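You operate a simulated robot arm through the tools that you are given. There is no shell and no other tool. Be economical: measure what you need, move in short steps, check, and stop when the job is done.

Carry out the task below with a simulated robot arm. There is one attempt and no reset: what you move stays moved.

TASK
Shut the tray of the airing box.
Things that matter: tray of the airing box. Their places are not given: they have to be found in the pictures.

It is judged by the outcome, as a careful person would: the job done as asked, and still so three seconds after it is handed in. It fails if anything else is knocked over, pushed out of place, dropped, spilled or broken.

THE ROBOT
A 7-joint arm with a two-finger parallel gripper, fixed in place. Base frame: the origin is at the foot of the arm, x ahead of it, y to its left, z up; the work surface is at about z = 21. Lengths are in mm, angles in rad, forces in N, time in s.
With the tool pointing down near the work surface it reaches from about 220 to 600 mm from the base axis. Its first joint turns from -1.152 to 1.152 rad. Payload 2.5 kg.
Tool frame: the origin (TCP) lies between the finger pads and is the grasp point; the fingertips stand 23 mm ahead of it; z points along the fingers, y is the line along which they close. The gripper opens to 94 mm. The fingers are 38 mm wide and 10 mm thick; the gripper's body (54 by 96 mm) begins 39 mm behind the TCP.
Orientation is that of the tool frame in the base frame, as [roll, pitch, yaw] about the fixed x, y, z axes, in that order (R = Rz(yaw) Ry(pitch) Rx(roll)). With the fingers straight down and closing along the base's y, the tool's x points along the base's -x, its y along +y and its z along -z.

THE INTERFACE
- The arm moves only by the tool step_arm. Its arguments are lists of equal length, an entry for each row: "travel": the shift along the tool's x, y, z in mm, a list of three; "rotation": the turn, a rotation vector about the tool's x, y, z in rad, a list of three; "gripper": the finger opening in mm, from 0 to 94. In form: {"travel": [[tx, ty, tz], ...], "rotation": [[wx, wy, wz], ...], "gripper": [gripper, ...]}. A call has 1 to 20 rows; each row shifts and turns the commanded pose from where the row before left it, along the tool's axes as they then stand. A row lasts 0.2 s, in which the tool goes at most 50 mm and 0.15 rad; a call with a longer step from one row to the next is refused whole, and so is a gripper value outside its range. A pose out of reach is approached as far as the arm can. The call stops where the force on the tool passes 40 N (or 10 N more than at its start, if that is more) or the arm is blocked; 0.2 s more then pass. The fingers move at their own pace (about 108 mm/s each) and stop on an object; they squeeze with about 36 N. The grip force told is the motor's: it shows also when the fingers shut on nothing. Time passes only in rows, and 0.2 s behind the last, so rows that do not move let the fingers close. It gives the time, the measured TCP pose, the force on the tool (base axes), the opening and the grip force at its end, in the units of the frame above (readings bear some noise), and new pictures: "pictures" is both (left out), scene, wrist or none.
- Cameras (640 x 400 px; columns grow to the right, rows downward): "scene" is fixed at [111.4, -396.7, 559.2]; the picture's right is [0.89, -0.45, 0.00], its down [-0.20, -0.39, -0.90] and it looks along [0.41, 0.80, -0.43] (base axes); focal length 350 px, centre (320, 200). "wrist" rides on the gripper at [-39, 0, -44] in the tool frame; the picture's right is [0.00, -1.00, 0.00], its down [0.97, 0.00, -0.24] and it looks along [0.24, 0.00, 0.97] (tool axes); focal length 218 px, centre (320, 200).
- point_at(camera, pixels): for up to 12 pixels [column, row] of the newest picture of that camera ("zoom" is the newest enlarged one), the place [x, y, z] in the base frame of the surface seen there, good to about 3 mm. No time passes.
- inspect(camera, box): a new picture of the part [left, top, right, bottom] of that camera's present view, enlarged. No time passes.
- job_done(): hands the job in; it is judged then, once.

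Work in short steps. Measure before you move; look again where a grasp or a placing could have gone wrong, and mend it. You have 60 turns and 120 pictures in all, the two below and enlarged ones among them. Open the gripper and draw the arm clear of the work before you hand the job in, unless the task says otherwise; then end with one line.

The tools are called after "Request:" as name(argument=value, ...) on one line, values as JSON. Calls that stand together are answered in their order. step_arm: Moves the arm, as the interface text tells. Its arguments: {"type":"object","properties":{"travel":{"type":"array","items":{"type":"array","items":{"type":"number"}}},"rotation":{"type":"array","items":{"type":"array","items":{"type":"number"}}},"gripper":{"type":"array","items":{"type":"number"}},"pictures":{"type":"string","enum":["both","scene","wrist","none"]}},"required":["travel","rotation","gripper"]} The other tools are called the same way: point_at (camera, pixels) gives the place of the surface under pixels of a picture; inspect (camera, box) takes an enlarged picture of a part of a camera's view; job_done () hands the job in.

At the start:

```text
time_s: 0.0
ee_pos: [341.2, 120.8, 240.7]
orientation: [3.141, 0.0, 3.141]
wrist_force: [0.6, 0.4, 0.4]
width: 94.2
gripper_force: 0.0
```

scene: 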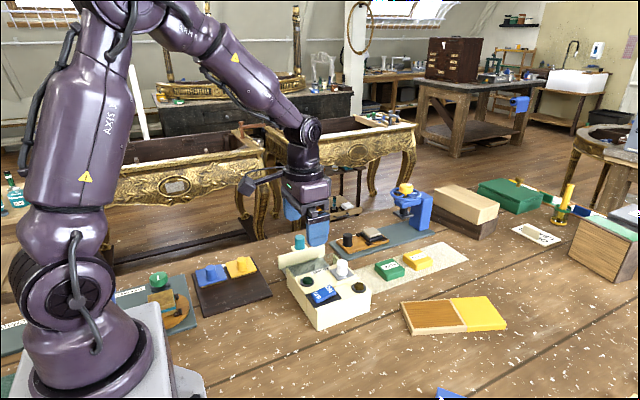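
wrist: 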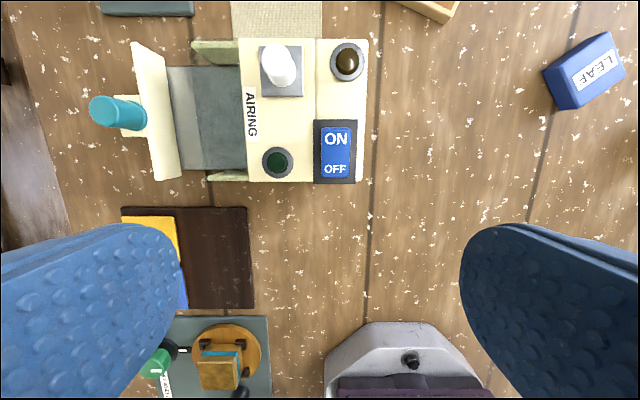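

The airing box shows in the wrist picture at about (240,110), with its tray pulled out to the left (+y) and a teal knob at (118,112). I'll enlarge it and measure.

Request:
inspect(camera="scene", box=[250, 210, 410, 340])

Request:
inspect(camera="wrist", box=[70, 10, 390, 210])

Request:
point_at(camera="wrist", pixels=[[98, 110], [118, 112], [140, 112], [140, 50], [165, 175], [172, 110], [205, 120], [242, 60], [242, 170], [215, 45], [280, 65], [345, 60]])

```text
3.08 times, centred on (330, 275) of scene
```

zoom: 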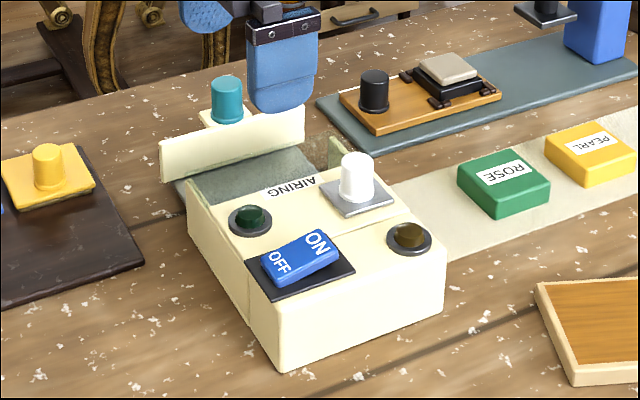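

```text
2.00 times, centred on (230, 110) of wrist
```

zoom: 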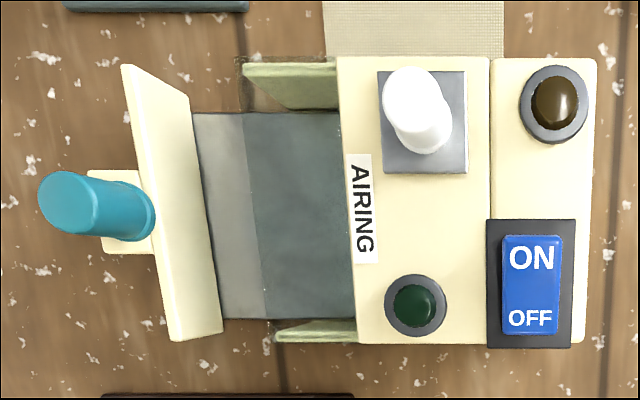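

```text
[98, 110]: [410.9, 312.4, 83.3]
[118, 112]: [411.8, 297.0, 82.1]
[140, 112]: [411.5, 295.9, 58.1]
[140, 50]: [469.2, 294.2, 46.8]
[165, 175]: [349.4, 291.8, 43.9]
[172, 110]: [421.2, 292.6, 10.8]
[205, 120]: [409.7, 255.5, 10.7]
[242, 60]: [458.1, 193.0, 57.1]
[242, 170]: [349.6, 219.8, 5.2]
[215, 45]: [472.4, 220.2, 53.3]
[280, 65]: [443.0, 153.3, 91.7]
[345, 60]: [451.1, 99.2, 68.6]
```

The tray front stands at about y≈293 and its knob at about (411, 300), 83 high. I'll go outside it at height with the fingers shut, then look.

Request:
step_arm(travel=[[-14, 46, 0], [-14, 46, 0], [-14, 46, 0], [-14, 46, 0], [-14, 46, 0], [0, 0, 0]], rotation=[[0, 0, 0], [0, 0, 0], [0, 0, 0], [0, 0, 0], [0, 0, 0], [0, 0, 0]], gripper=[0, 0, 0, 0, 0, 0])

```text
time_s: 1.4
ee_pos: [409.0, 352.7, 241.3]
orientation: [-3.14, -0.002, -3.14]
wrist_force: [0.5, 0.6, 0.5]
width: 0.0
gripper_force: 35.7
```

scene: 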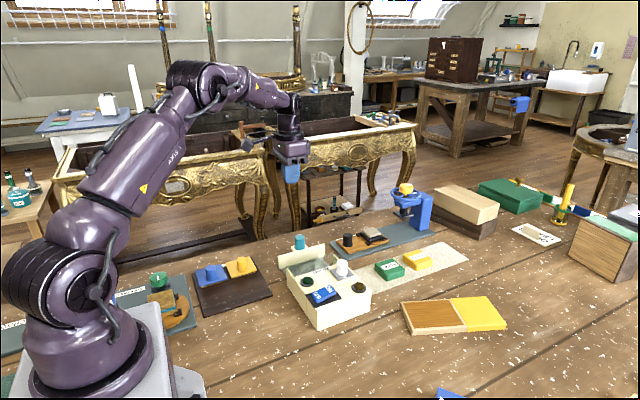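
wrist: 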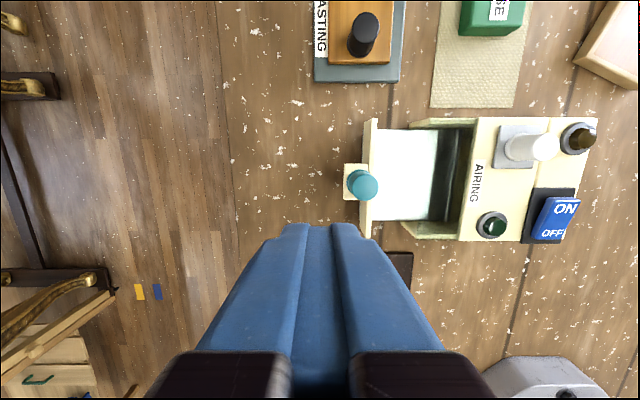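

Request:
inspect(camera="wrist", box=[300, 90, 620, 290])

Request:
point_at(camera="wrist", pixels=[[362, 185], [350, 178], [347, 168], [370, 130], [367, 225], [378, 125], [372, 232], [400, 180], [455, 190], [479, 150], [472, 220], [420, 235]])

Request:
point_at(camera="scene", pixels=[[299, 240], [295, 248], [300, 258], [310, 270]])

```text
2.00 times, centred on (460, 190) of wrist
```

zoom: 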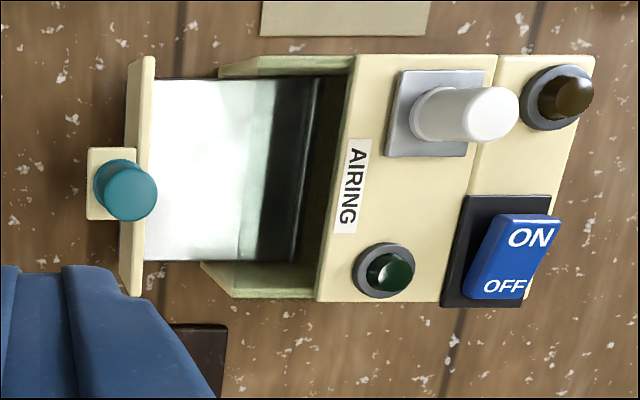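

```text
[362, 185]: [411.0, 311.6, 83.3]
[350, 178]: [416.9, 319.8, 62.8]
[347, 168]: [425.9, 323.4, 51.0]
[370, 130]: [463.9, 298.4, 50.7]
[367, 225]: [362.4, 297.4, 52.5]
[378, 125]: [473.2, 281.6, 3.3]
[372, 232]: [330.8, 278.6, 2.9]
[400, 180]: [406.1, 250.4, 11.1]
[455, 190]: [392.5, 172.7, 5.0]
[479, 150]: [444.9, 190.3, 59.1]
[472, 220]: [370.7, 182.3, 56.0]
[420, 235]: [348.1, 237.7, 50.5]
```

```text
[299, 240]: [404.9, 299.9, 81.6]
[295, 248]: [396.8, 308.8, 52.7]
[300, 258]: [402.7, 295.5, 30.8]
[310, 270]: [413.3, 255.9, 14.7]
```

The ledge carrying the knob reaches to y≈325 (top z≈51), the tray front is at y≈297, and the box's side lips end at y≈240. I'll lower outside the ledge to TCP z≈60 and look.

Request:
step_arm(travel=[[0, 0, 45], [0, 0, 45], [0, 0, 45], [0, 0, 30], [0, 0, 16], [0, 0, 0]], rotation=[[0, 0, 0], [0, 0, 0], [0, 0, 0], [0, 0, 0], [0, 0, 0], [0, 0, 0]], gripper=[0, 0, 0, 0, 0, 0])

Request:
inspect(camera="scene", box=[250, 190, 410, 290])

```text
time_s: 2.8
ee_pos: [411.4, 352.9, 60.6]
orientation: [3.141, 0.001, -3.14]
wrist_force: [0.8, -0.3, 0.1]
width: 0.1
gripper_force: 35.9
```

scene: 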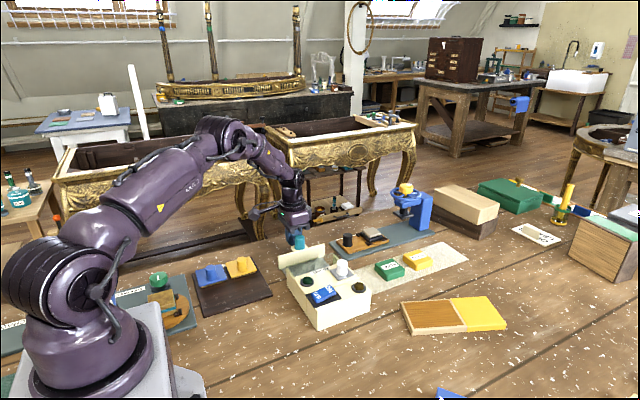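
wrist: 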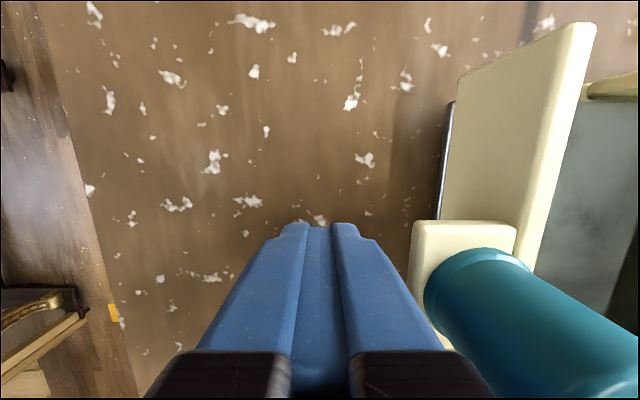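

```text
4.00 times, centred on (330, 240) of scene
```

zoom: 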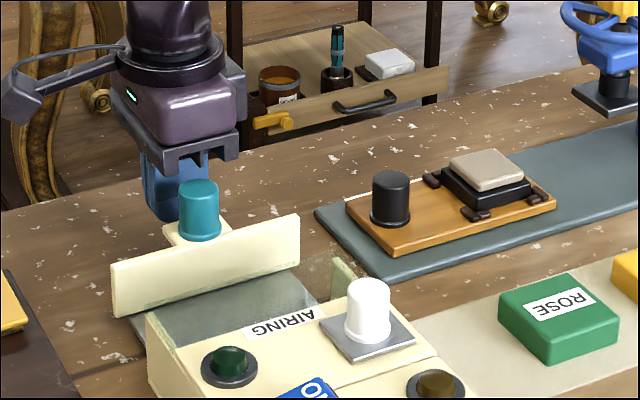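

The fingers stand just outside the ledge. I'll push gently toward −y, in small steps.

Request:
step_arm(travel=[[0, -6, 0], [0, -6, 0], [0, -6, 0], [0, -6, 0], [0, -6, 0], [0, -6, 0]], rotation=[[0, 0, 0], [0, 0, 0], [0, 0, 0], [0, 0, 0], [0, 0, 0], [0, 0, 0]], gripper=[0, 0, 0, 0, 0, 0])

Request:
inspect(camera="scene", box=[250, 210, 410, 340])

```text
time_s: 4.2
ee_pos: [412.1, 317.4, 60.1]
orientation: [-3.141, -0.001, 3.14]
wrist_force: [1.2, 0.9, 0.2]
width: 0.0
gripper_force: 36.2
```

scene: 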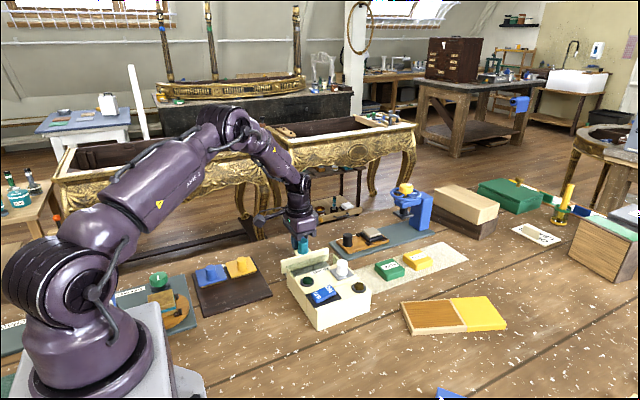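
wrist: 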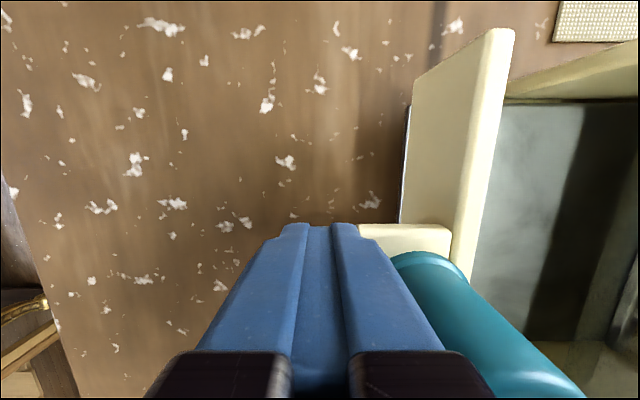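

```text
3.08 times, centred on (330, 275) of scene
```

zoom: 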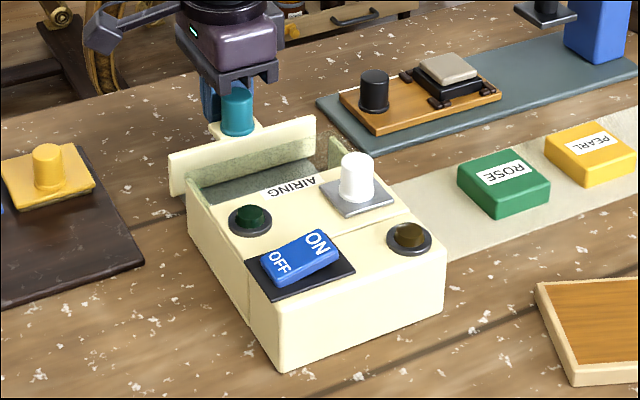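

The tray slides in easily and the box stays still. I'll push on with smaller steps.

Request:
step_arm(travel=[[0, -5, 0], [0, -5, 0], [0, -5, 0], [0, -5, 0], [0, -4, 0]], rotation=[[0, 0, 0], [0, 0, 0], [0, 0, 0], [0, 0, 0], [0, 0, 0]], gripper=[0, 0, 0, 0, 0])

Request:
inspect(camera="scene", box=[250, 210, 410, 340])

```text
time_s: 5.4
ee_pos: [411.7, 291.8, 60.9]
orientation: [-3.14, -0.001, -3.141]
wrist_force: [-1.2, 0.0, -0.5]
width: 0.0
gripper_force: 35.2
```

scene: 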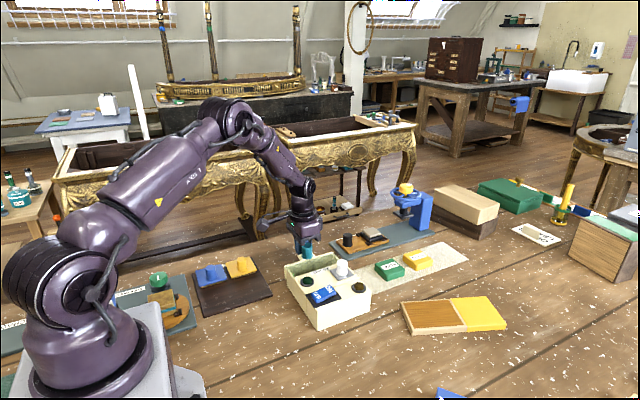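
wrist: 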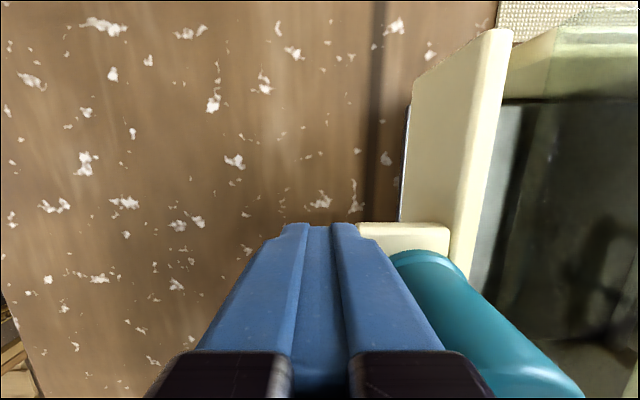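

```text
3.08 times, centred on (330, 275) of scene
```

zoom: 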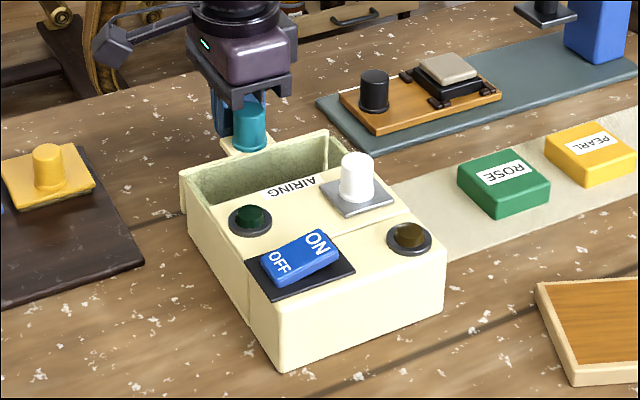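

The front is still a little off the lips. I'll finish with 2 mm steps, reading the force.

Request:
step_arm(travel=[[0, -2, 0], [0, -2, 0], [0, -2, 0]], rotation=[[0, 0, 0], [0, 0, 0], [0, 0, 0]], gripper=[0, 0, 0], pictures="wrist")

Request:
inspect(camera="scene", box=[280, 230, 360, 280])

```text
time_s: 6.2
ee_pos: [412.1, 286.1, 59.7]
orientation: [3.141, 0.002, -3.142]
wrist_force: [1.0, 3.5, -1.0]
width: 0.0
gripper_force: 36.1
```

wrist: 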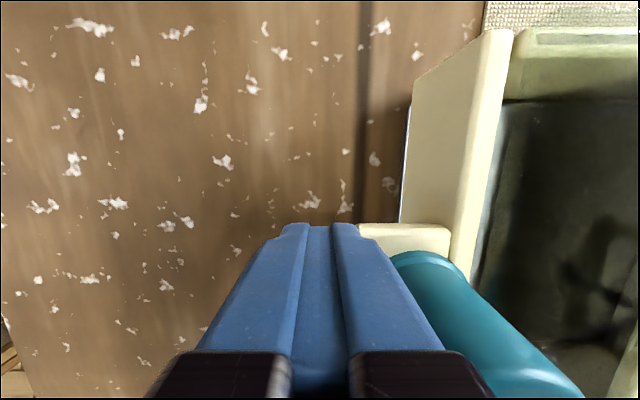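

```text
8.00 times, centred on (320, 255) of scene
```

zoom: 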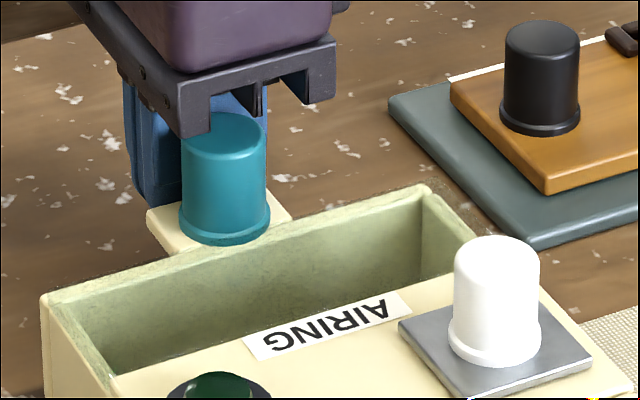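

It looks flush and the force rises to 3.5 N. One small extra push will confirm the stop.

Request:
step_arm(travel=[[0, -1, 0], [0, -1, 0]], rotation=[[0, 0, 0], [0, 0, 0]], gripper=[0, 0], pictures="wrist")

Request:
inspect(camera="wrist", box=[400, 0, 640, 150])

```text
time_s: 6.8
ee_pos: [412.8, 286.6, 59.9]
orientation: [3.139, 0.002, -3.141]
wrist_force: [7.6, 14.1, -8.3]
width: 0.1
gripper_force: 35.9
```

wrist: 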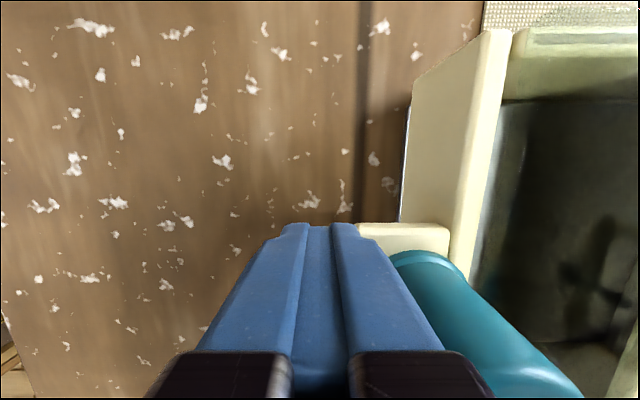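

```text
2.67 times, centred on (520, 75) of wrist
```

zoom: 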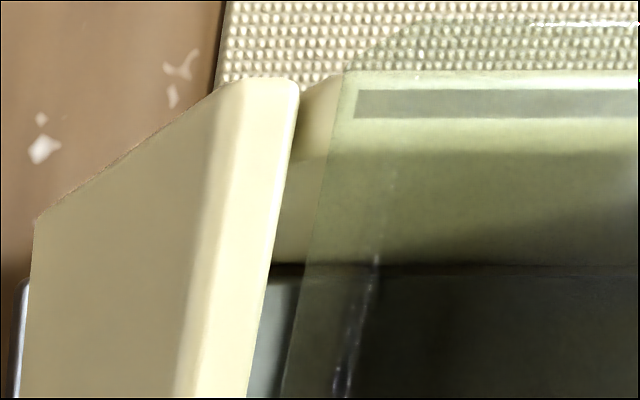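

A firm stop: 14 N with no further travel. I'll back away, rise clear and check that it stays shut.

Request:
step_arm(travel=[[0, 10, 0], [0, 30, 0], [0, 20, 0], [0, 0, -45], [0, 0, -45], [0, 0, -45], [0, 0, -45], [0, 0, 0], [0, 0, 0]], rotation=[[0, 0, 0], [0, 0, 0], [0, 0, 0], [0, 0, 0], [0, 0, 0], [0, 0, 0], [0, 0, 0], [0, 0, 0], [0, 0, 0]], gripper=[0, 0, 0, 0, 0, 0, 0, 60, 94])

Request:
inspect(camera="scene", box=[250, 210, 410, 340])

Request:
inspect(camera="wrist", box=[320, 90, 640, 290])

```text
time_s: 8.8
ee_pos: [410.3, 343.6, 240.1]
orientation: [-3.141, 0.001, 3.141]
wrist_force: [0.0, 0.8, -0.5]
width: 93.7
gripper_force: 0.0
```

scene: 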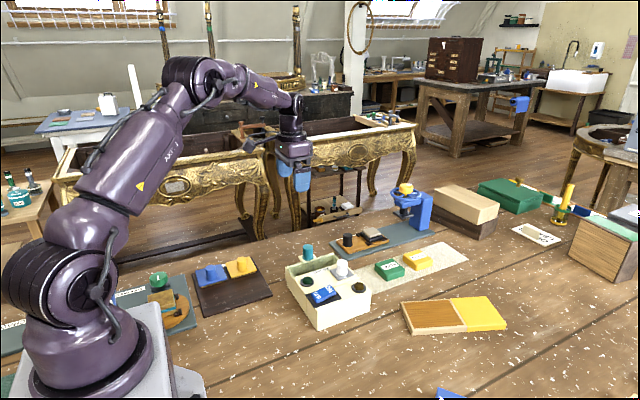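
wrist: 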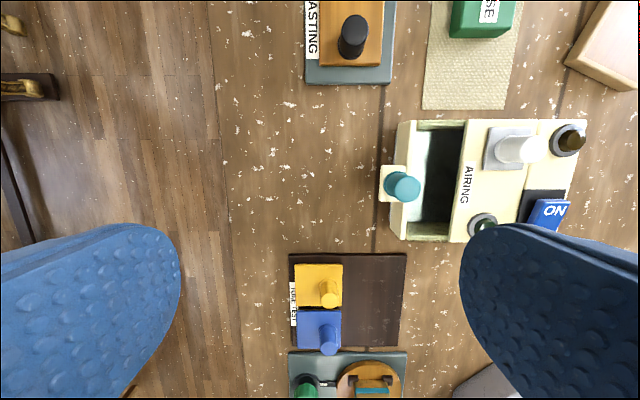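

```text
3.08 times, centred on (330, 275) of scene
```

zoom: 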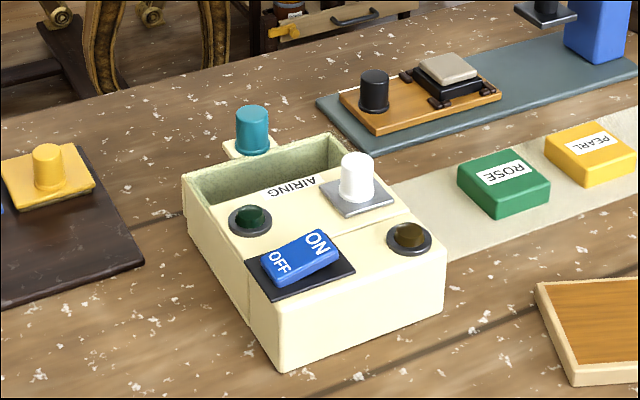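

```text
2.00 times, centred on (480, 190) of wrist
```

zoom: 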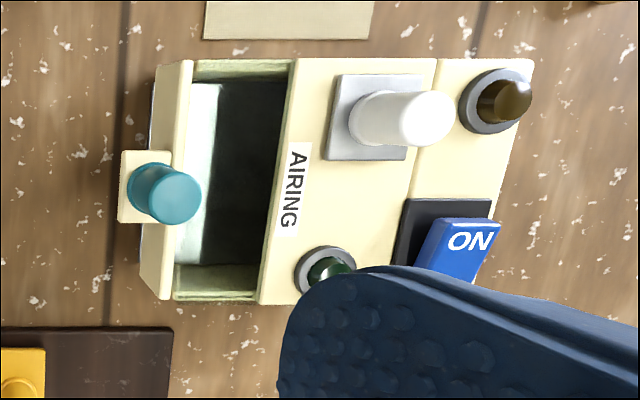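

The tray front sits flush against the box's walls, the box hasn't moved, and the arm is clear with the gripper open. I'm handing it in.

Request:
job_done()

```text
The job is handed in.
```

The airing box's tray is pushed in to its stop, and it stayed shut after I drew the arm clear; nothing else appears moved in the pictures.
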